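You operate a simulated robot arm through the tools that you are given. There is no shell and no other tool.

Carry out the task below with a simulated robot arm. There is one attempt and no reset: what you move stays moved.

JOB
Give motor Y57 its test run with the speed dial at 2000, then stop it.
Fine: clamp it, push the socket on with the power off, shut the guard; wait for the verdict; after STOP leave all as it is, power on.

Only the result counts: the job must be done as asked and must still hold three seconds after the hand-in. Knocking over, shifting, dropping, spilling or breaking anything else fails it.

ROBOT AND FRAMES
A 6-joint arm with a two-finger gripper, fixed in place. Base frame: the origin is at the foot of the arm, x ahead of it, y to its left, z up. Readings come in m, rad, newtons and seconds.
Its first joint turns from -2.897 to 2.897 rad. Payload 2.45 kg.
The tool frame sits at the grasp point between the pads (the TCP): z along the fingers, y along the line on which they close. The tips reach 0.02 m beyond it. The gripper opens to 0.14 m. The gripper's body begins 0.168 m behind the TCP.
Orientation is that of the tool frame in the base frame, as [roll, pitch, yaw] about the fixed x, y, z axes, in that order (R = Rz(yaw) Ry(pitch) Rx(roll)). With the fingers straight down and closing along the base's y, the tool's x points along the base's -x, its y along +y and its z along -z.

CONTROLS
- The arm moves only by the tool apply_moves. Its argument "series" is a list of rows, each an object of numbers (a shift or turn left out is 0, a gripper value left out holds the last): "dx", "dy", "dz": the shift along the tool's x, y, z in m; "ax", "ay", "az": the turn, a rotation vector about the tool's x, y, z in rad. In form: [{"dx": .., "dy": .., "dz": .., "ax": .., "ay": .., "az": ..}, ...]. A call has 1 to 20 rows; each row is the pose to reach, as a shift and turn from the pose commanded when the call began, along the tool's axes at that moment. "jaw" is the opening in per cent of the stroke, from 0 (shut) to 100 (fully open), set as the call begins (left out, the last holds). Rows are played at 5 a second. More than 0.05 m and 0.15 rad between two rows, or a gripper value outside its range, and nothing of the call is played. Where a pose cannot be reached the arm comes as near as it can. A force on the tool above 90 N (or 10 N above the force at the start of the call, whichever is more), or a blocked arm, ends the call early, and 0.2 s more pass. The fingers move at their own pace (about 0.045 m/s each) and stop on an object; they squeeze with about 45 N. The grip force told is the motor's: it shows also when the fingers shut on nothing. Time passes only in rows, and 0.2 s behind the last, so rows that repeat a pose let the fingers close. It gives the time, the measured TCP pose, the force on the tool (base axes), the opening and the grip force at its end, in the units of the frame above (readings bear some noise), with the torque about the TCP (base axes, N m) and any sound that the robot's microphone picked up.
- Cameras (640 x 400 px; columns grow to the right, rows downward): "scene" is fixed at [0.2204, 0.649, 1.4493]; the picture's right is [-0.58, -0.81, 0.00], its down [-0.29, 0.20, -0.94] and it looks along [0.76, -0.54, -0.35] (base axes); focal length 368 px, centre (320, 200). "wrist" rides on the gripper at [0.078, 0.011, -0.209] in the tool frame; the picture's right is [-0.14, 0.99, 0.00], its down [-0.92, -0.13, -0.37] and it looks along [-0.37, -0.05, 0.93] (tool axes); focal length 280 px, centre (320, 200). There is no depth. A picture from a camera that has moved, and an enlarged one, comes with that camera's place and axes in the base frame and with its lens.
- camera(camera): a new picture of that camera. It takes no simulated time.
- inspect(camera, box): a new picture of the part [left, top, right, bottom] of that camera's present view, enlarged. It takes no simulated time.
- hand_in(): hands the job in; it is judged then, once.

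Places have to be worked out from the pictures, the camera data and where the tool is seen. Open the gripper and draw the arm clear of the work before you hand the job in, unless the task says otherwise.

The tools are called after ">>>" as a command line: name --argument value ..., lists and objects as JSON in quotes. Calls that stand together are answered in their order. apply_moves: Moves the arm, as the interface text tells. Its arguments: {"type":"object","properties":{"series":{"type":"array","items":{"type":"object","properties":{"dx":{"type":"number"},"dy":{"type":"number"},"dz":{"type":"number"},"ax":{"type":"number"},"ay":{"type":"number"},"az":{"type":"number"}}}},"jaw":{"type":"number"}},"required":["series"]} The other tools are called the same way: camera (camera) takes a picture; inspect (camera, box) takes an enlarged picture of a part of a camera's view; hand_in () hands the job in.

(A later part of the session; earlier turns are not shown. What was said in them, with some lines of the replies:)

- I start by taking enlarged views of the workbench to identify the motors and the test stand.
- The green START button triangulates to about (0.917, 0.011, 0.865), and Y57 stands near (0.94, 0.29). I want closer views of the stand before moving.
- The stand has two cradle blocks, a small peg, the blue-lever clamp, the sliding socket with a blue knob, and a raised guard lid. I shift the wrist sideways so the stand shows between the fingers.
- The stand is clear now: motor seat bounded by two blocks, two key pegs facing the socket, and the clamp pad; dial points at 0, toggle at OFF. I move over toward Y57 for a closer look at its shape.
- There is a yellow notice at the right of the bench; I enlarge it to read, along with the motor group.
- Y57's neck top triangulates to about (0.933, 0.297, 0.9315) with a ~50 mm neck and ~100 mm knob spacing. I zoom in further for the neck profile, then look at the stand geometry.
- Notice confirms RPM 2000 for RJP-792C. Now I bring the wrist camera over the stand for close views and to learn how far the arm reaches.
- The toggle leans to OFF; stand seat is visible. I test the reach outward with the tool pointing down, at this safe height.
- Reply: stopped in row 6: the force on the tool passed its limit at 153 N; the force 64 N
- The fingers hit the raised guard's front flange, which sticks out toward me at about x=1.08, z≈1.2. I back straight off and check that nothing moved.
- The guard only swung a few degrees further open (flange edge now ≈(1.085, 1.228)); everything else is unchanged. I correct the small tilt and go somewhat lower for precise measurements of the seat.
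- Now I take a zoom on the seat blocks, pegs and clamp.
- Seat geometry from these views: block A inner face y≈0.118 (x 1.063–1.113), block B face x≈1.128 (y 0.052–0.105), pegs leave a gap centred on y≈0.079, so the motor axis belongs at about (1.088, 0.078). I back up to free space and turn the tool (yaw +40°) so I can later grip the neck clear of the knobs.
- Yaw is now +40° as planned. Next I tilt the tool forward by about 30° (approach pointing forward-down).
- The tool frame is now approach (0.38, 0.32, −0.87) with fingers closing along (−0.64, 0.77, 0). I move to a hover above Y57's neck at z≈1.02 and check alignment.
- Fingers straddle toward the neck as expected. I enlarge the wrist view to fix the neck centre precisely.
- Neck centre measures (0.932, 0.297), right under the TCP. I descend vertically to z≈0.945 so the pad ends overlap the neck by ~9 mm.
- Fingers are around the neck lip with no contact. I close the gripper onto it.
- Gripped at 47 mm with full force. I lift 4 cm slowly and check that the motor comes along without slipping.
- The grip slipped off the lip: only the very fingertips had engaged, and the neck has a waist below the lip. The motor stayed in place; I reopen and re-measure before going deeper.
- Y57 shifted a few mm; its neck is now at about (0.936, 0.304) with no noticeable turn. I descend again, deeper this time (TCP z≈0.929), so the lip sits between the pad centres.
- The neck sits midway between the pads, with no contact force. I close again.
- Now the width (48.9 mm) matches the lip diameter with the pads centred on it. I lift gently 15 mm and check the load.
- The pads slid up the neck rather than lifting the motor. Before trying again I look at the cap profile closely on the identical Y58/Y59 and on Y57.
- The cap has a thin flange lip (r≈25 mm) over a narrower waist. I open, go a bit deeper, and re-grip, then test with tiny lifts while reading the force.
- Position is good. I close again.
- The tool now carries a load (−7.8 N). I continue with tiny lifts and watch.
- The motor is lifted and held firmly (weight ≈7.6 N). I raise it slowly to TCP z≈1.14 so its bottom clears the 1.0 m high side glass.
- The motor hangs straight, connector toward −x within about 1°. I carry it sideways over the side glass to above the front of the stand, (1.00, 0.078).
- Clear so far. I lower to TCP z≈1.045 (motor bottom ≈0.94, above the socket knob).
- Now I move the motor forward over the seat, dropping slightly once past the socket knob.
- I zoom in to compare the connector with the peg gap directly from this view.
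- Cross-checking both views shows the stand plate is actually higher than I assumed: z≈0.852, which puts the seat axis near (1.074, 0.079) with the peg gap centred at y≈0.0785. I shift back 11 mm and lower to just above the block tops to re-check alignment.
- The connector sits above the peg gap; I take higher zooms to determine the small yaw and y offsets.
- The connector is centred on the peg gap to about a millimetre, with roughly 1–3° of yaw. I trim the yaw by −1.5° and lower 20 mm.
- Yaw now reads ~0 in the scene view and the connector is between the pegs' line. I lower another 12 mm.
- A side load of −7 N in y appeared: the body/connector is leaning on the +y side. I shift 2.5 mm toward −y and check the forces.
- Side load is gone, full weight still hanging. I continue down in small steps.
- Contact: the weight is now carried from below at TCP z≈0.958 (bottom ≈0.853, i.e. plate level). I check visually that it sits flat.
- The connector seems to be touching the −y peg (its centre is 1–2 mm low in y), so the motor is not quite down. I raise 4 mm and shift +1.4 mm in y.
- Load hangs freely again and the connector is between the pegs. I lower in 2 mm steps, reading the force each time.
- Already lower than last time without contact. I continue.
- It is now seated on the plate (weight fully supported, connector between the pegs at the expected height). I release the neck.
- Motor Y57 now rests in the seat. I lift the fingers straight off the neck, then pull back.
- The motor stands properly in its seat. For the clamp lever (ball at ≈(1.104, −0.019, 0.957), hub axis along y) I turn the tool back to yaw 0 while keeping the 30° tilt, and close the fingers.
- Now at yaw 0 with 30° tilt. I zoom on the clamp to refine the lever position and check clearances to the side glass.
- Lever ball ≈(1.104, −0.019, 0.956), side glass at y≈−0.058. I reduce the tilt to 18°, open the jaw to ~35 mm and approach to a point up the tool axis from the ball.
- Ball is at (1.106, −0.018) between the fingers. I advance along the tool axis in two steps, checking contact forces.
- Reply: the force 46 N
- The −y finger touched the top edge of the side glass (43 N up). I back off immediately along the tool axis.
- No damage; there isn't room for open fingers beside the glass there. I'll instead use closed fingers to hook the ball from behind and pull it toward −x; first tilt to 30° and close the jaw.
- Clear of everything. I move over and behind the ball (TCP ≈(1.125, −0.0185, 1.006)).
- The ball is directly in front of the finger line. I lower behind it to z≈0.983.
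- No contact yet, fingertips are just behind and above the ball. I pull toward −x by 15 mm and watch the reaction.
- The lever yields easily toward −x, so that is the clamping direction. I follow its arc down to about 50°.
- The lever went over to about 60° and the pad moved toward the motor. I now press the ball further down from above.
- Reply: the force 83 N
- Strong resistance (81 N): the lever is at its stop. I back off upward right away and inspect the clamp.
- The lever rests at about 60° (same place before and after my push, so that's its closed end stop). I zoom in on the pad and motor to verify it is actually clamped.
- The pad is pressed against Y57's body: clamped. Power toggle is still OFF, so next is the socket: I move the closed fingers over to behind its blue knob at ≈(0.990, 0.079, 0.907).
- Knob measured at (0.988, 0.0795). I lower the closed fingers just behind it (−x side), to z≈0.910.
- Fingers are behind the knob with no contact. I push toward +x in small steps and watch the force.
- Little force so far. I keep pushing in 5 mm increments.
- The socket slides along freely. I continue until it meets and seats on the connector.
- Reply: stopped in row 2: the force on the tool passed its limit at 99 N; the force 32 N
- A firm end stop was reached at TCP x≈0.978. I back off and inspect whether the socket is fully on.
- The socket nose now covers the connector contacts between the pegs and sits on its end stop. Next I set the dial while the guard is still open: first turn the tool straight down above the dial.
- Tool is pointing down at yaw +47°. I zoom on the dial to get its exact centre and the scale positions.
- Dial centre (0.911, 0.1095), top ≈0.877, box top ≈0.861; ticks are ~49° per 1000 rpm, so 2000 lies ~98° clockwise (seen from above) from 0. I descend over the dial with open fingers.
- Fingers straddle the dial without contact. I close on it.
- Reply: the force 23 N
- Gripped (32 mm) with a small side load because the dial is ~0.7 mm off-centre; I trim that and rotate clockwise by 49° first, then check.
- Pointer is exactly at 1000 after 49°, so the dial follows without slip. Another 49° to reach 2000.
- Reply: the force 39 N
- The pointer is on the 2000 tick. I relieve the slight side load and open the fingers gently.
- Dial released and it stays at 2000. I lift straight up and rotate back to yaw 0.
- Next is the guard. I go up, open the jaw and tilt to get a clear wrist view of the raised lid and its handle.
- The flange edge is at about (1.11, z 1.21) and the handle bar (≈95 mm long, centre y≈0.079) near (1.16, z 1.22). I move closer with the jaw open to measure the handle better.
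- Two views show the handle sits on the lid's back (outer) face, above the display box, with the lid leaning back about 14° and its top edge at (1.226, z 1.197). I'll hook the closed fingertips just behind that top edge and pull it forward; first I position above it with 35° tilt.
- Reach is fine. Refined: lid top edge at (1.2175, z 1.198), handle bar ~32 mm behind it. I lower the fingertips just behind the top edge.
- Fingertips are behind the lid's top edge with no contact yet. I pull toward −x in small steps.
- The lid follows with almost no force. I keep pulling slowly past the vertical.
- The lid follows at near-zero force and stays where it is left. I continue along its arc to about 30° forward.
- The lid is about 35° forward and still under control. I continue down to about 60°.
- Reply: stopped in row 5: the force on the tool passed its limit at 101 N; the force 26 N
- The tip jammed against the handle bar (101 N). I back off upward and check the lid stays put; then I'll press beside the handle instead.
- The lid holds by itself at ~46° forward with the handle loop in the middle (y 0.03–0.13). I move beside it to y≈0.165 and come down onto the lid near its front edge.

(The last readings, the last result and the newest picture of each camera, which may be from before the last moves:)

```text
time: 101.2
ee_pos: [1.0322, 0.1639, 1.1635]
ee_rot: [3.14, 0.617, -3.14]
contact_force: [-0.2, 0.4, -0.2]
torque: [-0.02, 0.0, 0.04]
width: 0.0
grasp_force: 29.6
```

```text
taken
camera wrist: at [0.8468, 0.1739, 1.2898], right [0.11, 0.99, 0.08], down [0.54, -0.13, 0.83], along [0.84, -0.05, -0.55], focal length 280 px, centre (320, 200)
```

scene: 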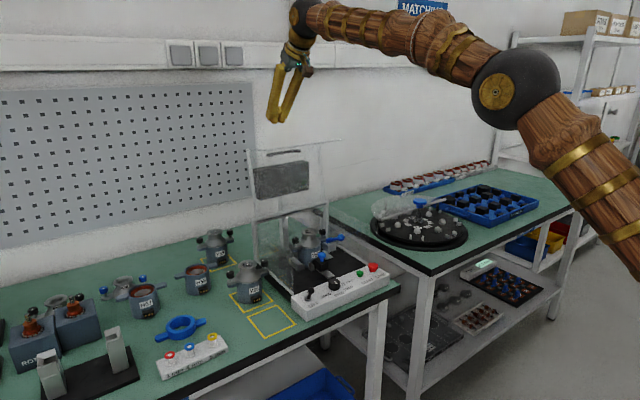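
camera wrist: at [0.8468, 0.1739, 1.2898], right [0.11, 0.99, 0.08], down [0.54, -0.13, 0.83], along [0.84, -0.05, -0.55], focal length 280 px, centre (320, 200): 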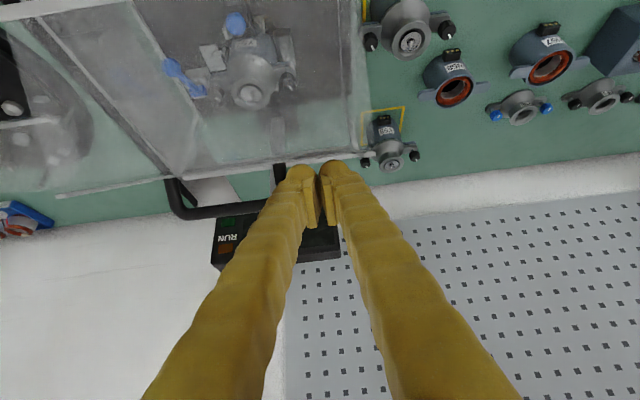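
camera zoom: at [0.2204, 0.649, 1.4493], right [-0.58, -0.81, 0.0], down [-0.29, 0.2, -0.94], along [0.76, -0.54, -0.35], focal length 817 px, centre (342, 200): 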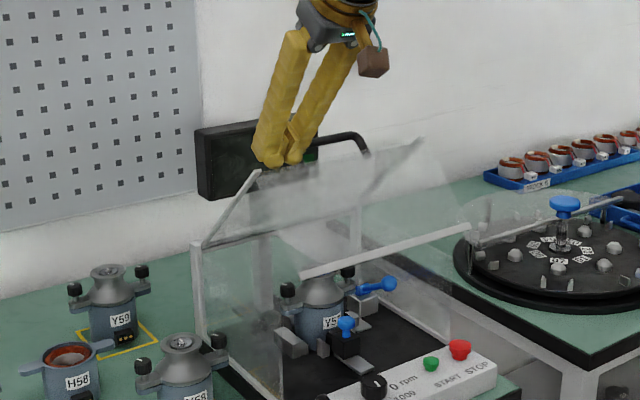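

Now directly over the lid beside the handle. I press down along the lid's arc to about 60°, checking force.

>>> apply_moves --series '[{"dx": 0.0128, "dz": 0.0047}, {"dx": 0.0255, "dz": 0.0095}, {"dx": 0.0383, "dz": 0.0142}, {"dx": 0.051, "dz": 0.0189}, {"dx": 0.051, "dz": 0.0189}]'

>>> inspect --camera "scene" --box '[230, 110, 390, 290]'

>>> camera --camera "wrist"

```text
time: 102.4
ee_pos: [0.9989, 0.1647, 1.1197]
ee_rot: [3.142, 0.615, 3.141]
contact_force: [0.3, 0.1, -0.5]
torque: [-0.03, -0.04, 0.02]
width: 0.0002
grasp_force: 29.0
```

```text
2.22 times, centred on (310, 200) of scene
camera zoom: at [0.2204, 0.649, 1.4493], right [-0.58, -0.81, 0.0], down [-0.29, 0.2, -0.94], along [0.76, -0.54, -0.35], focal length 817 px, centre (342, 200)
```

zoom: 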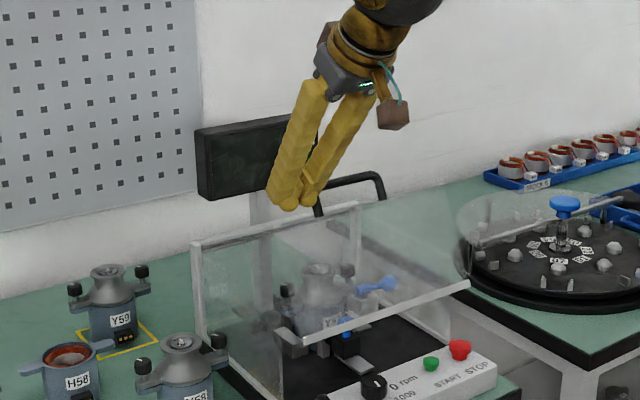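

```text
taken
camera wrist: at [0.8155, 0.1739, 1.2446], right [0.11, 0.99, 0.08], down [0.54, -0.13, 0.83], along [0.84, -0.05, -0.55], focal length 280 px, centre (320, 200)
```

wrist: 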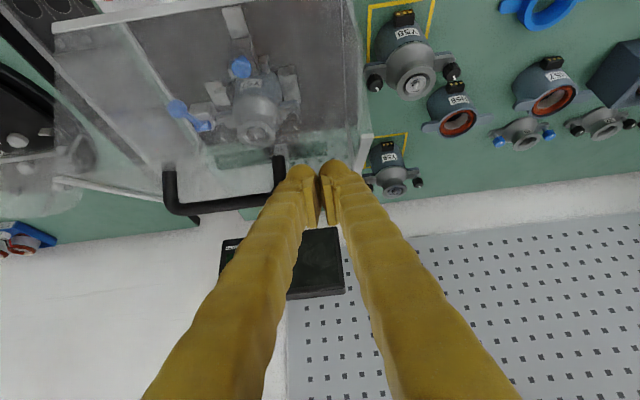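

Lid continues smoothly. I go on to about 75–88°.

>>> apply_moves --series '[{"dx": 0.0149, "dz": 0.0098}, {"dx": 0.0299, "dz": 0.0196}, {"dx": 0.0448, "dz": 0.0294}, {"dx": 0.0609, "dz": 0.0462}, {"dx": 0.0609, "dz": 0.0462}]'

>>> inspect --camera "scene" --box '[230, 110, 390, 290]'

>>> camera --camera "wrist"

```text
time: 103.6
ee_pos: [0.9781, 0.1657, 1.0465]
ee_rot: [-3.141, 0.615, -3.139]
contact_force: [-1.0, -0.1, -0.4]
torque: [0.01, 0.0, -0.01]
width: 0.0002
grasp_force: 29.8
```

```text
2.22 times, centred on (310, 200) of scene
camera zoom: at [0.2204, 0.649, 1.4493], right [-0.58, -0.81, 0.0], down [-0.29, 0.2, -0.94], along [0.76, -0.54, -0.35], focal length 817 px, centre (342, 200)
```

zoom: 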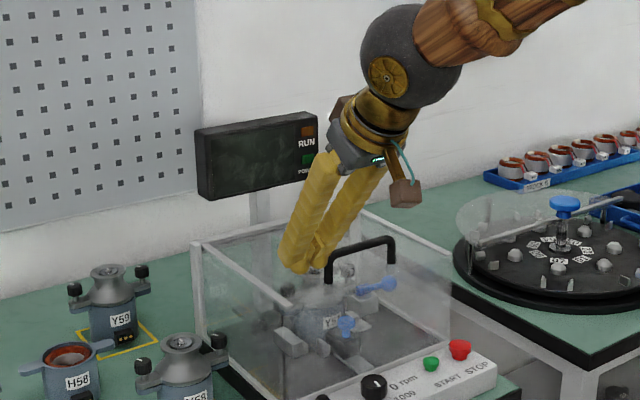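

```text
taken
camera wrist: at [0.7934, 0.174, 1.1718], right [0.11, 0.99, 0.08], down [0.54, -0.13, 0.83], along [0.84, -0.05, -0.55], focal length 280 px, centre (320, 200)
```

wrist: 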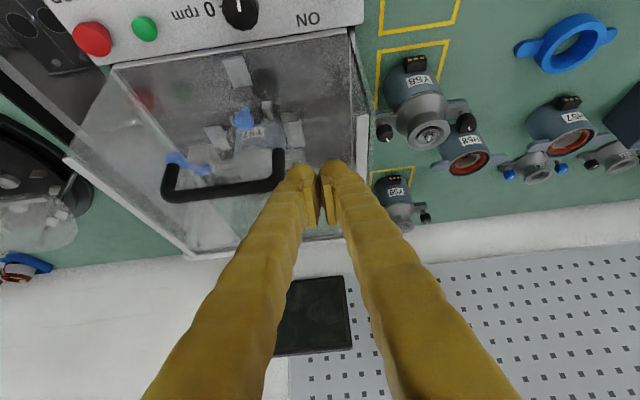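

The lid appears closed now. I press lightly downward at its front edge to be sure it's fully shut.

>>> apply_moves --series '[{"dx": 0.0058, "dz": 0.0082}, {"dx": 0.0087, "dz": 0.0122}, {"dx": 0.0087, "dz": 0.0122}]'

>>> apply_moves --series '[{"dx": 0.0029, "dz": 0.0041}, {"dx": 0.0035, "dz": 0.0049}, {"dx": 0.0035, "dz": 0.0049}]'

>>> inspect --camera "scene" --box '[250, 180, 390, 310]'

```text
time: 104.4
ee_pos: [0.9776, 0.1646, 1.0295]
ee_rot: [3.141, 0.617, -3.14]
contact_force: [0.0, 0.7, 0.3]
torque: [0.04, -0.02, 0.03]
width: 0.0005
grasp_force: 29.3
```

```text
time: 105.2
ee_pos: [0.9777, 0.1644, 1.0253]
ee_rot: [-3.142, 0.617, -3.141]
contact_force: [0.4, 0.0, 0.1]
torque: [0.02, -0.02, 0.02]
width: 0.0001
grasp_force: 29.1
```

```text
3.08 times, centred on (320, 245) of scene
camera zoom: at [0.2204, 0.649, 1.4493], right [-0.58, -0.81, 0.0], down [-0.29, 0.2, -0.94], along [0.76, -0.54, -0.35], focal length 1132 px, centre (320, 62)
```

zoom: 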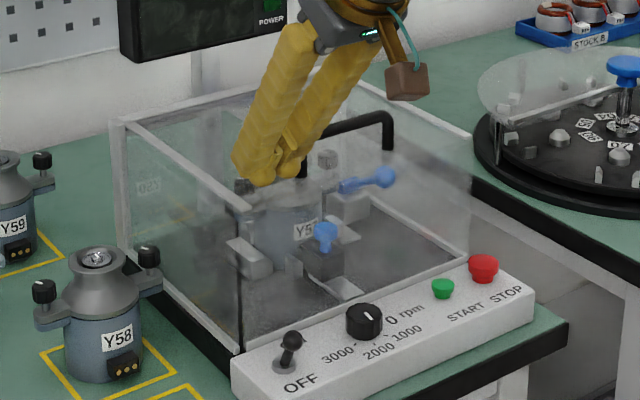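

Guard looks shut. One more gentle press to feel the end stop.

>>> apply_moves --series '[{"dx": 0.0017, "dz": 0.0024}, {"dx": 0.0029, "dz": 0.0041}, {"dx": 0.0029, "dz": 0.0041}]'

>>> apply_moves --series '[{"dx": 0.0012, "dz": 0.0016}, {"dx": 0.0017, "dz": 0.0024}, {"dx": 0.0017, "dz": 0.0024}]'

>>> apply_moves --series '[{"dx": 0.0012, "dz": 0.0016}, {"dx": 0.0017, "dz": 0.0024}, {"dx": 0.0017, "dz": 0.0024}]'

```text
time: 106.0
ee_pos: [0.977, 0.1646, 1.0195]
ee_rot: [-3.141, 0.617, -3.139]
contact_force: [0.1, 0.1, 0.2]
torque: [0.0, 0.02, -0.02]
width: 0.0
grasp_force: 29.1
```

```text
time: 106.8
ee_pos: [0.9785, 0.164, 1.0177]
ee_rot: [-3.141, 0.617, -3.138]
contact_force: [0.4, -0.5, 0.0]
torque: [0.01, -0.02, 0.02]
width: 0.0001
grasp_force: 29.4
```

```text
time: 107.6
ee_pos: [0.9771, 0.164, 1.0161]
ee_rot: [3.14, 0.617, -3.14]
contact_force: [-7.3, -2.6, 22.1]
torque: [-0.1, 0.2, -0.08]
width: 0.0062
grasp_force: 29.2
```

The lid is firmly on its stop (22 N at z≈0.99): guard shut. I lift off and move in front of the power toggle (ball ≈(0.895, 0.198, 0.888), leaning to OFF).

>>> apply_moves --series '[{"dx": -0.0116, "dz": -0.0163}, {"dx": -0.029, "dz": -0.0408}, {"dx": -0.0463, "dz": -0.0652}, {"dx": -0.0198, "dy": 0.0085, "dz": -0.084}, {"dx": 0.0067, "dy": 0.017, "dz": -0.1028}, {"dx": 0.0332, "dy": 0.0255, "dz": -0.1216}, {"dx": 0.0597, "dy": 0.034, "dz": -0.1404}, {"dx": 0.0597, "dy": 0.034, "dz": -0.1404}]'

>>> camera --camera "wrist"

>>> inspect --camera "scene" --box '[240, 110, 390, 310]'

```text
time: 109.4
ee_pos: [0.8475, 0.198, 1.0939]
ee_rot: [3.141, 0.617, -3.141]
contact_force: [0.6, -0.2, 0.5]
torque: [0.01, 0.01, -0.04]
width: 0.0
grasp_force: 29.2
```

```text
taken
camera wrist: at [0.6634, 0.2075, 1.2193], right [0.11, 0.99, 0.08], down [0.54, -0.13, 0.83], along [0.84, -0.05, -0.55], focal length 280 px, centre (320, 200)
```

wrist: 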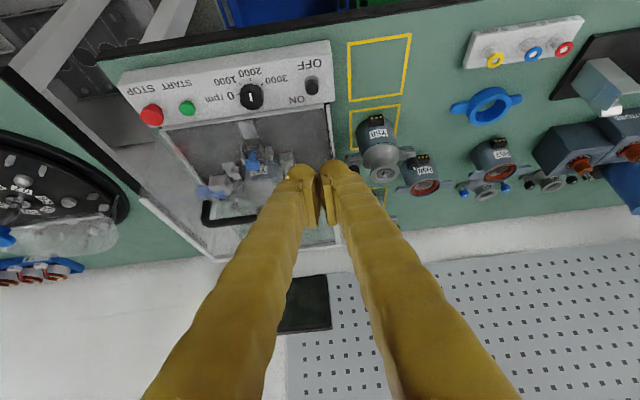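

```text
2.00 times, centred on (315, 210) of scene
camera zoom: at [0.2204, 0.649, 1.4493], right [-0.58, -0.81, 0.0], down [-0.29, 0.2, -0.94], along [0.76, -0.54, -0.35], focal length 736 px, centre (330, 180)
```

zoom: 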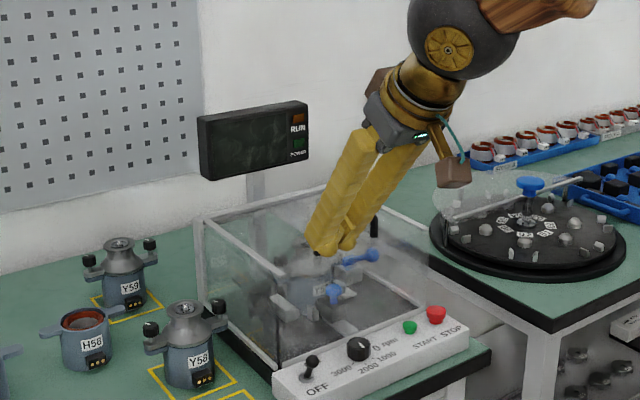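

Guard is shut and the display is visible. I zoom in on the toggle to confirm its position.

>>> inspect --camera "wrist" --box '[260, 40, 360, 130]'

>>> inspect --camera "scene" --box '[250, 140, 330, 220]'

```text
4.44 times, centred on (310, 85) of wrist
camera zoom: at [0.6634, 0.2075, 1.2193], right [0.11, 0.99, 0.08], down [0.54, -0.13, 0.83], along [0.84, -0.05, -0.55], focal length 1246 px, centre (364, 711)
```

zoom: 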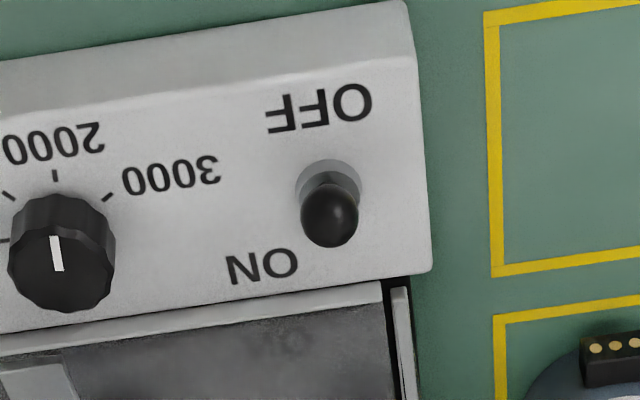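

```text
5.00 times, centred on (290, 180) of scene
camera zoom: at [0.2204, 0.649, 1.4493], right [-0.58, -0.81, 0.0], down [-0.29, 0.2, -0.94], along [0.76, -0.54, -0.35], focal length 1839 px, centre (470, 300)
```

zoom: 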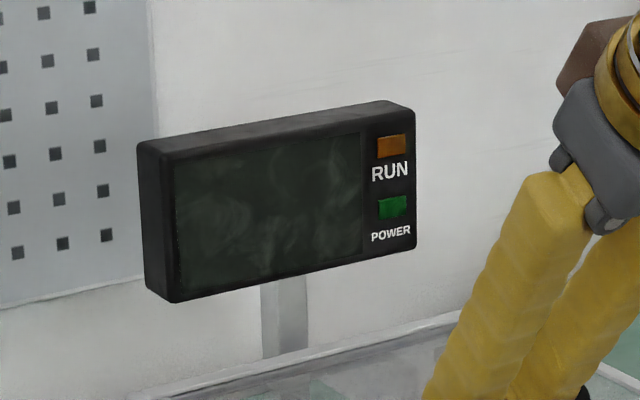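

Dial still points to 2000; toggle ball at (0.895, 0.197, 0.892). I lower in front of it (−x side).

>>> apply_moves --series '[{"dx": 0.0234, "dz": 0.0319}, {"dx": 0.0468, "dz": 0.0639}, {"dx": 0.0701, "dz": 0.0958}, {"dx": 0.0935, "dz": 0.1278}, {"dx": 0.1075, "dz": 0.1469}, {"dx": 0.1169, "dy": 0.0005, "dz": 0.1597}, {"dx": 0.1169, "dy": 0.0005, "dz": 0.1597}]'

>>> inspect --camera "scene" --box '[270, 250, 370, 330]'

```text
time: 111.0
ee_pos: [0.8439, 0.197, 0.8956]
ee_rot: [-3.14, 0.616, -3.14]
contact_force: [0.2, 0.0, 1.3]
torque: [0.02, 0.02, 0.01]
width: 0.0
grasp_force: 29.4
```

```text
5.00 times, centred on (320, 290) of scene
camera zoom: at [0.2204, 0.649, 1.4493], right [-0.58, -0.81, 0.0], down [-0.29, 0.2, -0.94], along [0.76, -0.54, -0.35], focal length 1839 px, centre (320, -250)
```

zoom: 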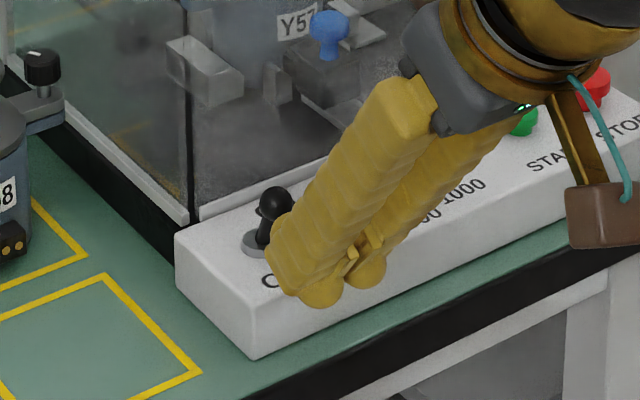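

In position in front of the toggle. I push toward +x (ON) in small steps.

>>> apply_moves --series '[{"dx": -0.0082, "dz": 0.0058}, {"dx": -0.0163, "dz": 0.0116}, {"dx": -0.0245, "dz": 0.0174}, {"dx": -0.0245, "dz": 0.0174}]'

>>> inspect --camera "scene" --box '[270, 240, 370, 320]'

>>> inspect --camera "scene" --box '[250, 140, 330, 220]'

```text
time: 112.0
ee_pos: [0.8739, 0.1994, 0.8965]
ee_rot: [3.141, 0.615, -3.14]
contact_force: [0.7, 0.0, 0.3]
torque: [0.04, 0.04, -0.02]
width: 0.0
grasp_force: 29.3
```

```text
5.00 times, centred on (320, 280) of scene
camera zoom: at [0.2204, 0.649, 1.4493], right [-0.58, -0.81, 0.0], down [-0.29, 0.2, -0.94], along [0.76, -0.54, -0.35], focal length 1839 px, centre (320, -200)
```

zoom: 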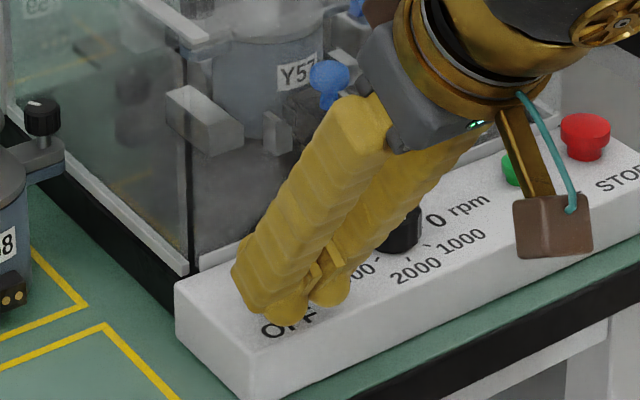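

```text
5.00 times, centred on (290, 180) of scene
camera zoom: at [0.2204, 0.649, 1.4493], right [-0.58, -0.81, 0.0], down [-0.29, 0.2, -0.94], along [0.76, -0.54, -0.35], focal length 1839 px, centre (470, 300)
```

zoom: 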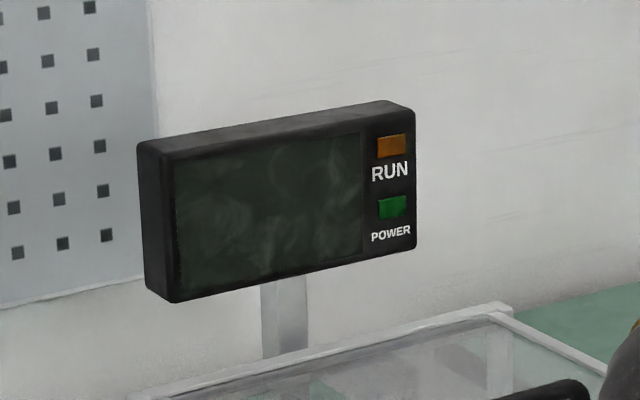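

Power lamp still dark; I continue pushing in 5 mm steps.

>>> apply_moves --series '[{"dx": -0.0041, "dz": 0.0029}, {"dx": -0.0082, "dz": 0.0058}, {"dx": -0.0082, "dz": 0.0058}]'

>>> inspect --camera "scene" --box '[250, 140, 330, 220]'

>>> apply_moves --series '[{"dx": -0.0041, "dz": 0.0029}, {"dx": -0.0082, "dz": 0.0058}, {"dx": -0.0082, "dz": 0.0058}]'

>>> inspect --camera "scene" --box '[250, 140, 330, 220]'

```text
time: 112.8
ee_pos: [0.8834, 0.1984, 0.8969]
ee_rot: [3.141, 0.615, -3.14]
contact_force: [-0.1, -0.5, 0.6]
torque: [0.02, 0.0, 0.03]
width: 0.0
grasp_force: 29.1
```

```text
5.00 times, centred on (290, 180) of scene
camera zoom: at [0.2204, 0.649, 1.4493], right [-0.58, -0.81, 0.0], down [-0.29, 0.2, -0.94], along [0.76, -0.54, -0.35], focal length 1839 px, centre (470, 300)
```

zoom: 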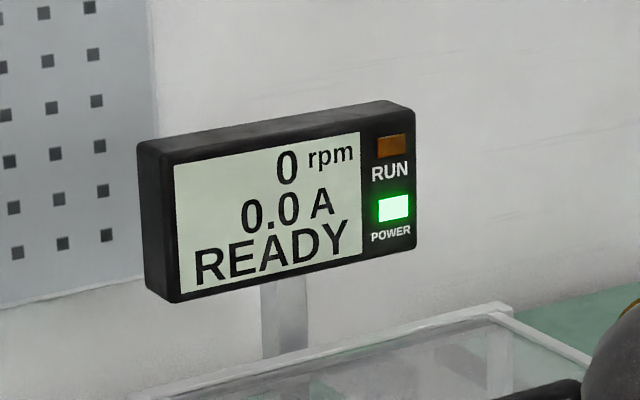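

```text
time: 113.6
ee_pos: [0.894, 0.1972, 0.8951]
ee_rot: [3.141, 0.616, -3.139]
contact_force: [-21.2, 2.4, 5.7]
torque: [-0.06, 0.03, 0.12]
width: 0.0059
grasp_force: 30.0
```

```text
5.00 times, centred on (290, 180) of scene
camera zoom: at [0.2204, 0.649, 1.4493], right [-0.58, -0.81, 0.0], down [-0.29, 0.2, -0.94], along [0.76, -0.54, -0.35], focal length 1839 px, centre (470, 300)
```

zoom: 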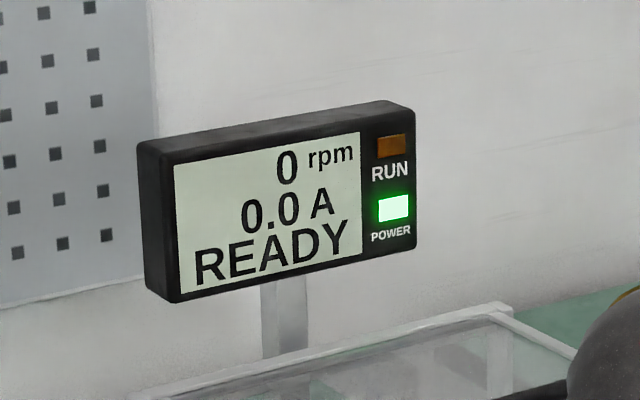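

The display lights up: POWER on, 0 rpm, 0.0 A, READY. I back off the toggle and go up.

>>> apply_moves --series '[{"dx": 0.0082, "dz": -0.0058}, {"dx": 0.0245, "dz": -0.0174}, {"dx": 0.0327, "dz": -0.0232}, {"dx": 0.0096, "dz": -0.0558}, {"dx": -0.0135, "dz": -0.0884}, {"dx": -0.0366, "dz": -0.121}, {"dx": -0.0366, "dz": -0.121}]'

>>> inspect --camera "scene" --box '[250, 140, 390, 310]'

>>> inspect --camera "wrist" --box '[180, 30, 380, 170]'

```text
time: 115.2
ee_pos: [0.8544, 0.1983, 1.0158]
ee_rot: [-3.141, 0.616, -3.141]
contact_force: [0.1, 0.3, -0.4]
torque: [-0.06, 0.02, 0.03]
width: 0.0001
grasp_force: 29.7
```

```text
2.35 times, centred on (320, 225) of scene
camera zoom: at [0.2204, 0.649, 1.4493], right [-0.58, -0.81, 0.0], down [-0.29, 0.2, -0.94], along [0.76, -0.54, -0.35], focal length 865 px, centre (320, 141)
```

zoom: 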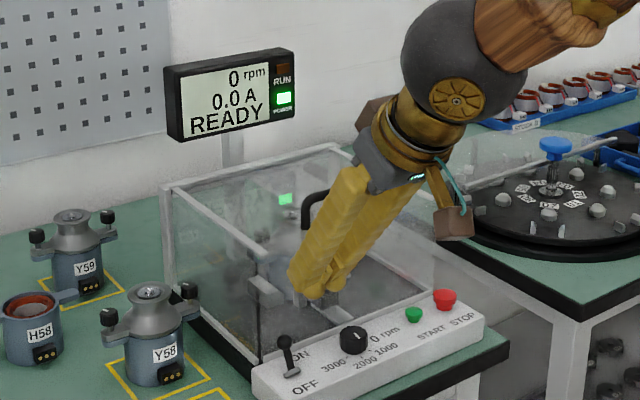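

```text
2.86 times, centred on (280, 100) of wrist
camera zoom: at [0.6693, 0.208, 1.1418], right [0.11, 0.99, 0.08], down [0.54, -0.13, 0.83], along [0.84, -0.05, -0.55], focal length 801 px, centre (434, 486)
```

zoom: 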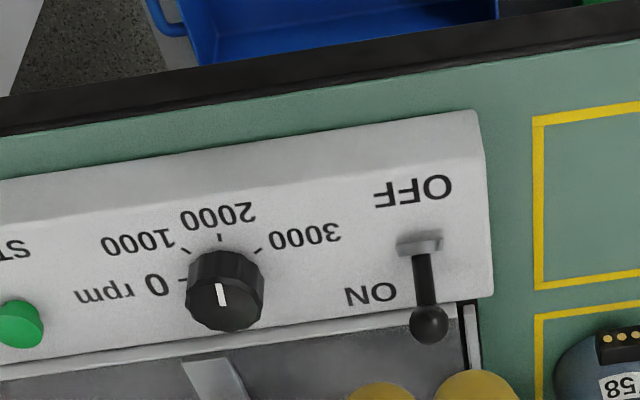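

Toggle stands at ON, dial at 2000, display READY. I turn the tool vertical and move above the green START button at about (0.915, 0.011).

>>> apply_moves --series '[{"dx": -0.0093, "dy": -0.031, "dz": 0.0045, "ay": 0.1027}, {"dx": -0.0186, "dy": -0.062, "dz": 0.0091, "ay": 0.2053}, {"dx": -0.0278, "dy": -0.093, "dz": 0.0136, "ay": 0.308}, {"dx": -0.0371, "dy": -0.124, "dz": 0.0181, "ay": 0.4107}, {"dx": -0.0464, "dy": -0.155, "dz": 0.0227, "ay": 0.5133}, {"dx": -0.0557, "dy": -0.186, "dz": 0.0272, "ay": 0.616}, {"dx": -0.0557, "dy": -0.186, "dz": 0.0272, "ay": 0.616}]'

>>> camera --camera "wrist"

>>> inspect --camera "wrist" --box '[240, 100, 400, 220]'

```text
time: 116.8
ee_pos: [0.915, 0.0127, 1.0264]
ee_rot: [-3.141, -0.001, -3.139]
contact_force: [-0.3, 0.0, 0.9]
torque: [0.02, 0.01, 0.04]
width: 0.0
grasp_force: 29.4
```

```text
taken
camera wrist: at [0.8376, 0.0224, 1.2356], right [0.14, 0.99, 0.0], down [0.92, -0.13, 0.37], along [0.36, -0.05, -0.93], focal length 280 px, centre (320, 200)
```

wrist: 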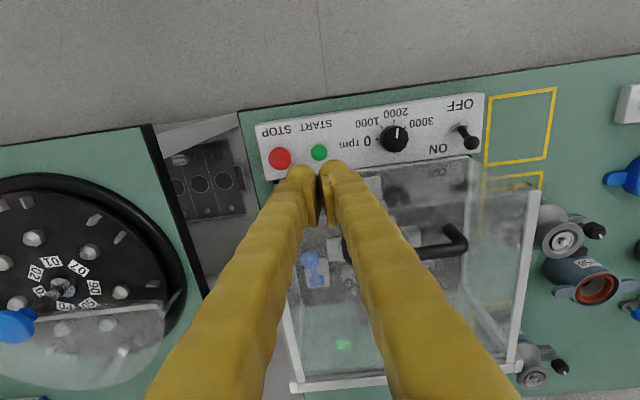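

```text
3.33 times, centred on (320, 160) of wrist
camera zoom: at [0.8376, 0.0224, 1.2356], right [0.14, 0.99, 0.0], down [0.92, -0.13, 0.37], along [0.36, -0.05, -0.93], focal length 935 px, centre (320, 333)
```

zoom: 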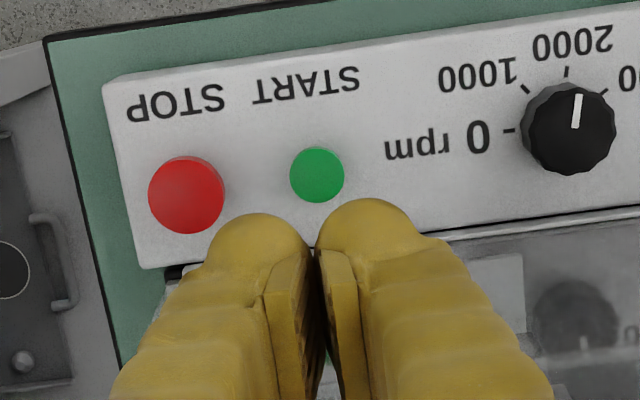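

START is at (0.914, 0.0105), right under the fingertips. I descend to just above it.

>>> apply_moves --series '[{"dx": 0.001, "dy": -0.001, "dz": 0.035}, {"dx": 0.001, "dy": -0.001, "dz": 0.07}, {"dx": 0.001, "dy": -0.001, "dz": 0.1}, {"dx": 0.001, "dy": -0.001, "dz": 0.12}, {"dx": 0.001, "dy": -0.001, "dz": 0.126}, {"dx": 0.001, "dy": -0.001, "dz": 0.126}]'

>>> apply_moves --series '[{"dz": 0.003}, {"dz": 0.006}, {"dz": 0.006}]'

>>> inspect --camera "scene" --box '[250, 140, 330, 220]'

```text
time: 118.2
ee_pos: [0.9156, 0.0109, 0.8996]
ee_rot: [-3.141, 0.001, 3.141]
contact_force: [-0.3, -0.1, -0.3]
torque: [0.02, -0.01, 0.0]
width: 0.0001
grasp_force: 29.5
```

```text
time: 119.0
ee_pos: [0.9162, 0.0113, 0.8935]
ee_rot: [3.141, -0.001, -3.141]
contact_force: [-0.8, 0.2, 0.2]
torque: [0.03, 0.01, -0.01]
width: 0.0
grasp_force: 29.6
```

```text
5.00 times, centred on (290, 180) of scene
camera zoom: at [0.2204, 0.649, 1.4493], right [-0.58, -0.81, 0.0], down [-0.29, 0.2, -0.94], along [0.76, -0.54, -0.35], focal length 1839 px, centre (470, 300)
```

zoom: 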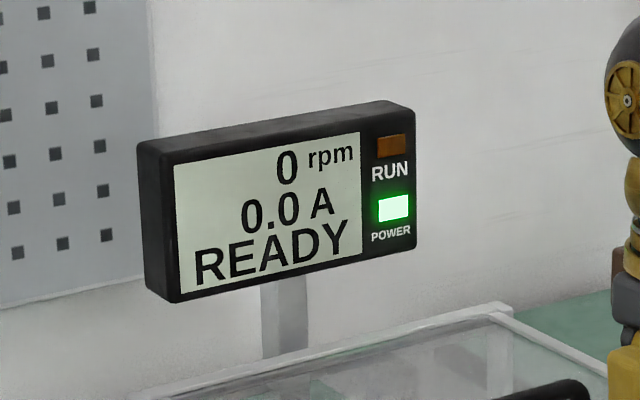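

No contact yet at z≈0.894. I press on in 2 mm steps.

>>> apply_moves --series '[{"dz": 0.0015}, {"dz": 0.003}, {"dz": 0.003}]'

>>> apply_moves --series '[{"dz": 0.0015}, {"dz": 0.003}, {"dz": 0.003}]'

>>> inspect --camera "scene" --box '[250, 140, 330, 220]'

```text
time: 119.8
ee_pos: [0.9151, 0.0109, 0.8915]
ee_rot: [-3.141, -0.001, -3.14]
contact_force: [0.4, -0.3, 0.4]
torque: [0.01, 0.0, 0.01]
width: 0.0
grasp_force: 29.6
```

```text
time: 120.6
ee_pos: [0.9146, 0.011, 0.8889]
ee_rot: [-3.141, 0.0, -3.14]
contact_force: [-0.9, -0.1, 0.2]
torque: [-0.06, -0.02, 0.0]
width: 0.0062
grasp_force: 29.3
```

```text
5.00 times, centred on (290, 180) of scene
camera zoom: at [0.2204, 0.649, 1.4493], right [-0.58, -0.81, 0.0], down [-0.29, 0.2, -0.94], along [0.76, -0.54, -0.35], focal length 1839 px, centre (470, 300)
```

zoom: 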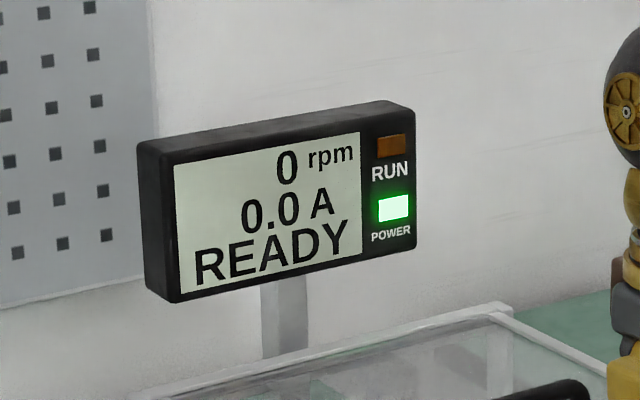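

The fingers start to feel the button (jaw spreads slightly). I press a little further.

>>> apply_moves --series '[{"dz": 0.0015}, {"dz": 0.003}, {"dz": 0.003}]'

>>> inspect --camera "scene" --box '[250, 140, 330, 220]'

>>> inspect --camera "scene" --box '[330, 240, 400, 300]'

```text
time: 121.4
ee_pos: [0.9154, 0.0123, 0.8845]
ee_rot: [-3.141, 0.001, -3.141]
contact_force: [-0.3, -1.3, 1.8]
torque: [-0.02, 0.02, 0.02]
width: 0.006
grasp_force: 29.5
heard: click
```

```text
5.00 times, centred on (290, 180) of scene
camera zoom: at [0.2204, 0.649, 1.4493], right [-0.58, -0.81, 0.0], down [-0.29, 0.2, -0.94], along [0.76, -0.54, -0.35], focal length 1839 px, centre (470, 300)
```

zoom: 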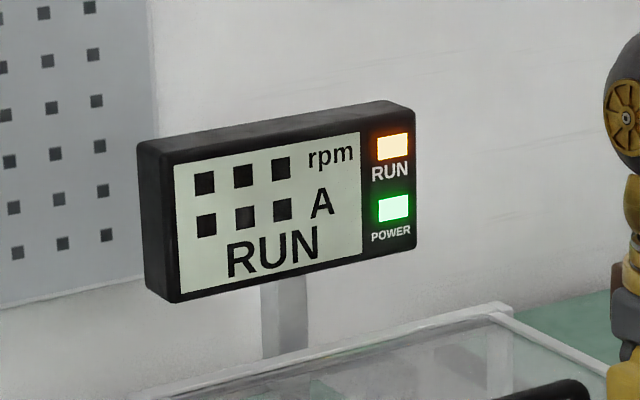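

```text
6.67 times, centred on (365, 270) of scene
camera zoom: at [0.2204, 0.649, 1.4493], right [-0.58, -0.81, 0.0], down [-0.29, 0.2, -0.94], along [0.76, -0.54, -0.35], focal length 2452 px, centre (20, -267)
```

zoom: 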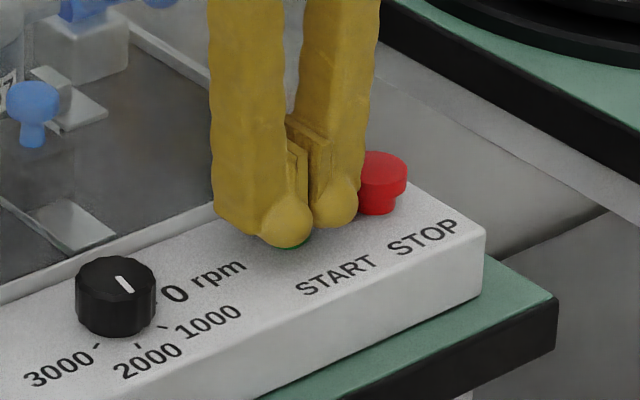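

Click — the test is RUNning. I lift off START and hover over STOP (0.915, −0.041) while waiting for the verdict.

>>> apply_moves --series '[{"dz": -0.015}, {"dz": -0.04}, {"dy": -0.026, "dz": -0.05}, {"dy": -0.0525, "dz": -0.05}, {"dy": -0.0525, "dz": -0.05}]'

>>> inspect --camera "scene" --box '[250, 140, 330, 220]'

>>> inspect --camera "wrist" --box '[240, 100, 400, 220]'

```text
time: 122.6
ee_pos: [0.9143, -0.0418, 0.9365]
ee_rot: [3.141, 0.001, -3.139]
contact_force: [-0.2, 0.0, 0.1]
torque: [0.01, -0.02, 0.01]
width: 0.0
grasp_force: 29.5
```

```text
5.00 times, centred on (290, 180) of scene
camera zoom: at [0.2204, 0.649, 1.4493], right [-0.58, -0.81, 0.0], down [-0.29, 0.2, -0.94], along [0.76, -0.54, -0.35], focal length 1839 px, centre (470, 300)
```

zoom: 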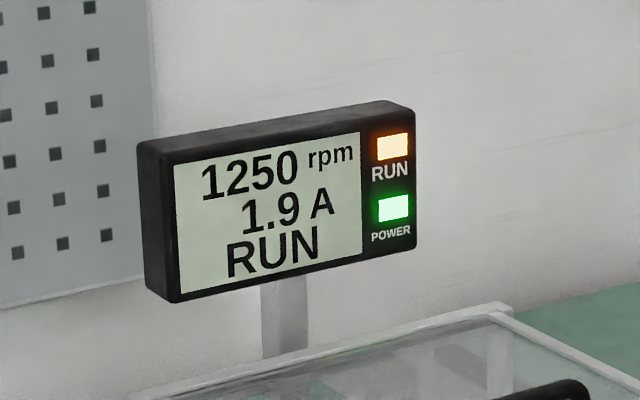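

```text
3.33 times, centred on (320, 160) of wrist
camera zoom: at [0.8365, -0.0316, 1.1453], right [0.14, 0.99, 0.0], down [0.92, -0.13, 0.37], along [0.37, -0.05, -0.93], focal length 935 px, centre (320, 333)
```

zoom: 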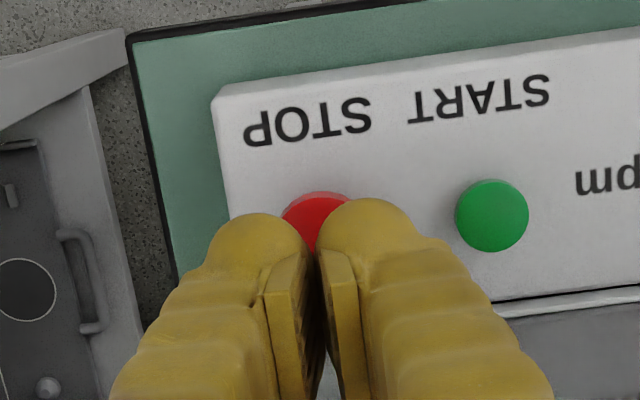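

The motor is spinning up (1250 rpm, 1.9 A). I wait in place in short intervals, watching the display.

>>> apply_moves --series '[{"dz": 0}, {"dz": 0}, {"dz": 0}, {"dz": 0}, {"dz": 0}, {"dz": 0}, {"dz": 0}, {"dz": 0}, {"dz": 0}, {"dz": 0}]'

>>> inspect --camera "scene" --box '[250, 140, 330, 220]'

>>> apply_moves --series '[{"dz": 0}, {"dz": 0}, {"dz": 0}, {"dz": 0}, {"dz": 0}, {"dz": 0}, {"dz": 0}, {"dz": 0}, {"dz": 0}, {"dz": 0}]'

>>> inspect --camera "scene" --box '[250, 140, 330, 220]'

```text
time: 124.8
ee_pos: [0.9147, -0.0418, 0.9361]
ee_rot: [3.141, -0.001, -3.14]
contact_force: [0.1, -0.5, -0.8]
torque: [0.0, 0.03, 0.01]
width: 0.0
grasp_force: 29.6
```

```text
5.00 times, centred on (290, 180) of scene
camera zoom: at [0.2204, 0.649, 1.4493], right [-0.58, -0.81, 0.0], down [-0.29, 0.2, -0.94], along [0.76, -0.54, -0.35], focal length 1839 px, centre (470, 300)
```

zoom: 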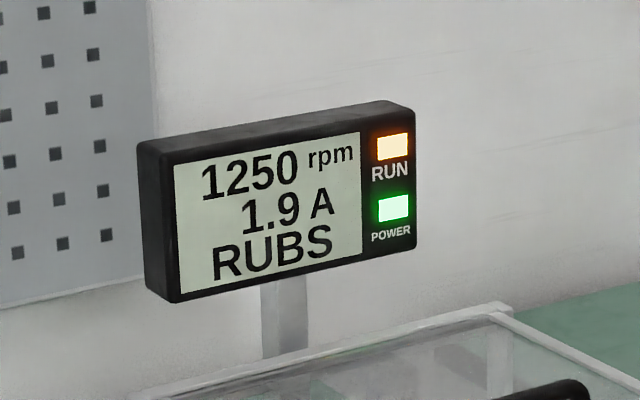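

```text
time: 127.0
ee_pos: [0.914, -0.041, 0.9359]
ee_rot: [-3.14, 0.001, -3.139]
contact_force: [0.5, 0.3, -0.7]
torque: [0.01, 0.0, 0.02]
width: 0.0
grasp_force: 29.2
```

```text
5.00 times, centred on (290, 180) of scene
camera zoom: at [0.2204, 0.649, 1.4493], right [-0.58, -0.81, 0.0], down [-0.29, 0.2, -0.94], along [0.76, -0.54, -0.35], focal length 1839 px, centre (470, 300)
```

zoom: 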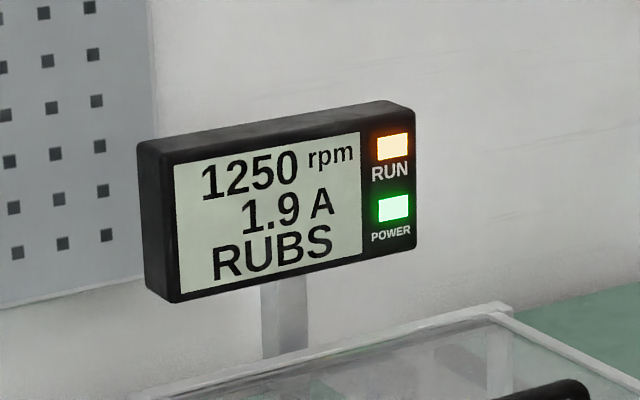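

The verdict has appeared: RUBS (1250 rpm, 1.9 A), and it is stable; the dial pointer measures at the 2000 mark. Now I press STOP in small steps.

>>> apply_moves --series '[{"dz": 0.01}, {"dz": 0.02}, {"dz": 0.028}, {"dz": 0.028}]'

>>> apply_moves --series '[{"dz": 0.0025}, {"dz": 0.005}, {"dz": 0.005}]'

>>> apply_moves --series '[{"dz": 0.0015}, {"dz": 0.003}, {"dz": 0.003}]'

>>> inspect --camera "scene" --box '[250, 140, 330, 220]'

```text
time: 128.0
ee_pos: [0.915, -0.0413, 0.9074]
ee_rot: [-3.141, 0.001, -3.141]
contact_force: [-0.2, -0.2, -0.1]
torque: [0.04, -0.01, -0.01]
width: 0.0001
grasp_force: 29.4
```

```text
time: 128.8
ee_pos: [0.9153, -0.0405, 0.9024]
ee_rot: [3.141, 0.0, -3.14]
contact_force: [0.1, -0.4, -0.3]
torque: [0.03, 0.0, 0.01]
width: 0.0001
grasp_force: 29.3
```

```text
time: 129.6
ee_pos: [0.9149, -0.042, 0.9003]
ee_rot: [3.141, 0.001, -3.14]
contact_force: [-0.9, -0.1, 0.1]
torque: [0.0, -0.03, 0.02]
width: 0.0
grasp_force: 29.6
```

```text
5.00 times, centred on (290, 180) of scene
camera zoom: at [0.2204, 0.649, 1.4493], right [-0.58, -0.81, 0.0], down [-0.29, 0.2, -0.94], along [0.76, -0.54, -0.35], focal length 1839 px, centre (470, 300)
```

zoom: 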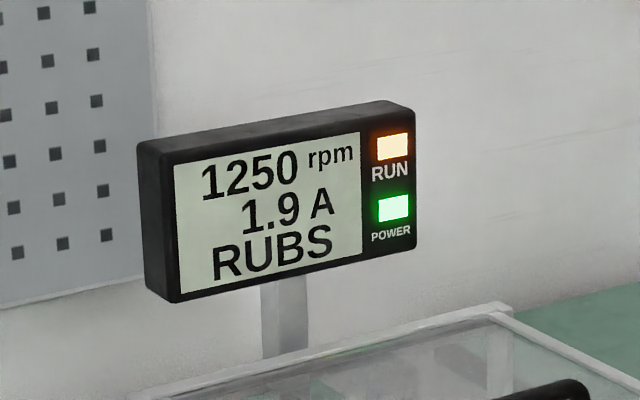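

Still above the button. I continue down in 2–3 mm steps until it clicks.

>>> apply_moves --series '[{"dz": 0.0015}, {"dz": 0.003}, {"dz": 0.003}]'

>>> apply_moves --series '[{"dz": 0.0015}, {"dz": 0.003}, {"dz": 0.003}]'

>>> inspect --camera "scene" --box '[250, 140, 330, 220]'

```text
time: 130.4
ee_pos: [0.9151, -0.0411, 0.8964]
ee_rot: [3.14, 0.001, -3.14]
contact_force: [1.4, -0.6, 0.5]
torque: [0.01, -0.01, 0.0]
width: 0.0
grasp_force: 30.0
```

```text
time: 131.2
ee_pos: [0.9148, -0.042, 0.8931]
ee_rot: [3.142, 0.0, -3.14]
contact_force: [0.1, -0.3, 1.2]
torque: [-0.02, 0.0, 0.03]
width: 0.006
grasp_force: 29.2
```

```text
5.00 times, centred on (290, 180) of scene
camera zoom: at [0.2204, 0.649, 1.4493], right [-0.58, -0.81, 0.0], down [-0.29, 0.2, -0.94], along [0.76, -0.54, -0.35], focal length 1839 px, centre (470, 300)
```

zoom: 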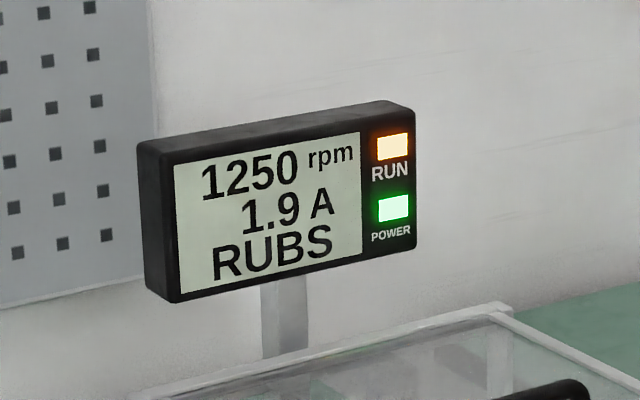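

Contact with the STOP button has started (jaw spread 6 mm). A further 2–3 mm should trigger it.

>>> apply_moves --series '[{"dz": 0.0015}, {"dz": 0.003}, {"dz": 0.003}]'

>>> inspect --camera "scene" --box '[250, 140, 330, 220]'

```text
time: 132.0
ee_pos: [0.9156, -0.0402, 0.8906]
ee_rot: [-3.141, 0.002, -3.141]
contact_force: [0.0, -2.1, 4.2]
torque: [-0.01, -0.05, -0.01]
width: 0.006
grasp_force: 29.3
heard: click
```

```text
5.00 times, centred on (290, 180) of scene
camera zoom: at [0.2204, 0.649, 1.4493], right [-0.58, -0.81, 0.0], down [-0.29, 0.2, -0.94], along [0.76, -0.54, -0.35], focal length 1839 px, centre (470, 300)
```

zoom: 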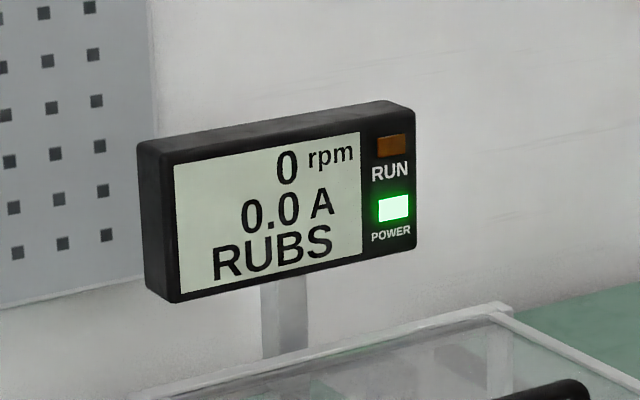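

Click — motor stopped (0 rpm, 0.0 A), verdict RUBS retained, power still on. I lift straight off STOP, retreat clear and open the gripper.

>>> apply_moves --series '[{"dz": -0.01}, {"dz": -0.04}, {"dz": -0.08}, {"dz": -0.125}, {"dz": -0.17}, {"dz": -0.21}, {"dx": 0.04, "dz": -0.24}, {"dx": 0.085, "dz": -0.26}, {"dx": 0.13, "dz": -0.27}, {"dx": 0.175, "dz": -0.28}, {"dx": 0.175, "dz": -0.28}]'

>>> apply_moves --series '[{"dz": 0}, {"dz": 0}, {"dz": 0}, {"dz": 0}, {"dz": 0}, {"dz": 0}, {"dz": 0}]' --jaw 100

>>> camera --camera "scene"

>>> inspect --camera "scene" --box '[240, 130, 400, 320]'

>>> camera --camera "wrist"

```text
time: 134.4
ee_pos: [0.7391, -0.0416, 1.1698]
ee_rot: [-3.141, 0.001, -3.141]
contact_force: [0.4, -0.3, -0.2]
torque: [0.0, 0.05, -0.02]
width: 0.0
grasp_force: 29.4
```

```text
time: 136.0
ee_pos: [0.7394, -0.0415, 1.1702]
ee_rot: [3.141, 0.0, -3.138]
contact_force: [0.4, -0.6, 0.1]
torque: [-0.05, -0.02, 0.03]
width: 0.1401
grasp_force: 0.0
```

```text
taken
```

scene: 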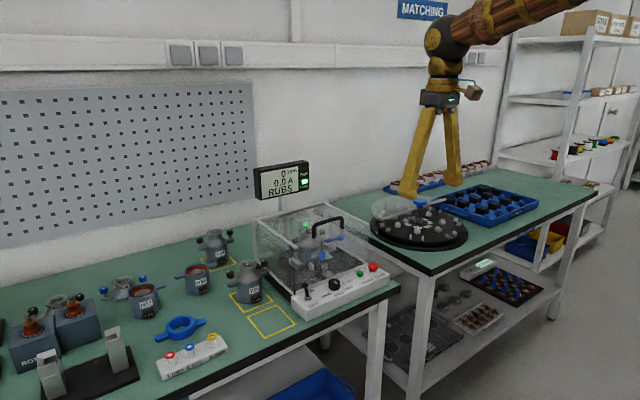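

```text
2.11 times, centred on (320, 225) of scene
camera zoom: at [0.2204, 0.649, 1.4493], right [-0.58, -0.81, 0.0], down [-0.29, 0.2, -0.94], along [0.76, -0.54, -0.35], focal length 774 px, centre (320, 147)
```

zoom: 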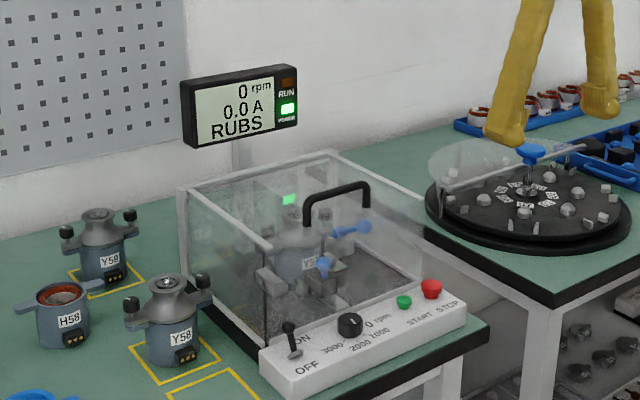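

```text
taken
camera wrist: at [0.6603, -0.0315, 1.379], right [0.14, 0.99, 0.0], down [0.92, -0.13, 0.37], along [0.37, -0.05, -0.93], focal length 280 px, centre (320, 200)
```

wrist: 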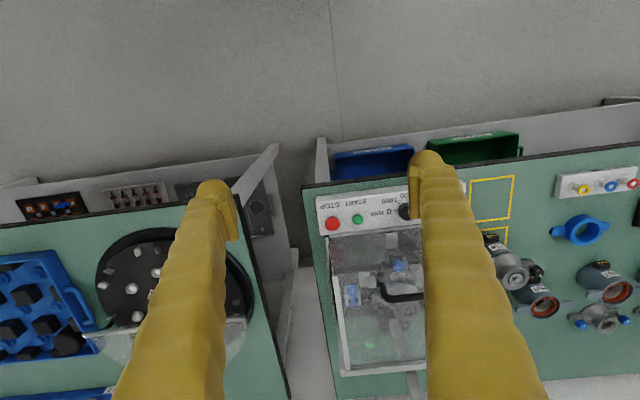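

Everything is in the required end state: Y57 clamped, socket on, guard shut, dial at 2000, test run finished with verdict RUBS, motor stopped, power left on, arm clear with gripper open. I hand the job in.

>>> hand_in

```text
The job is handed in.
```

Motor Y57 has had its test run with the dial set at 2000, and it is now stopped. The verdict is **RUBS**: it ran at 1250 rpm drawing 1.9 A, and the reading held steady while I watched.

- **Setup:** I clamped Y57 in the stand, pushed the socket onto its connector with the power off, and shut the guard. The display showed READY once the power was on, and I then pressed START.
- **State now:** the motor is at 0 rpm and 0.0 A, with RUBS still showing. Y57 is still clamped with the socket on and the guard shut. The dial is at 2000, the power is on, and the arm is clear with the gripper open.
- **Bumps on the way:**
  - My first grip on Y57 slipped and moved it a few millimetres within its square.
  - The arm knocked the raised guard with about 150 N, which swung it a little further open.
  - It touched the top of the side glass with about 43 N.
  - It jammed briefly against the guard handle with about 100 N.

I saw no damage afterwards, and nothing else on the bench appears to have moved.
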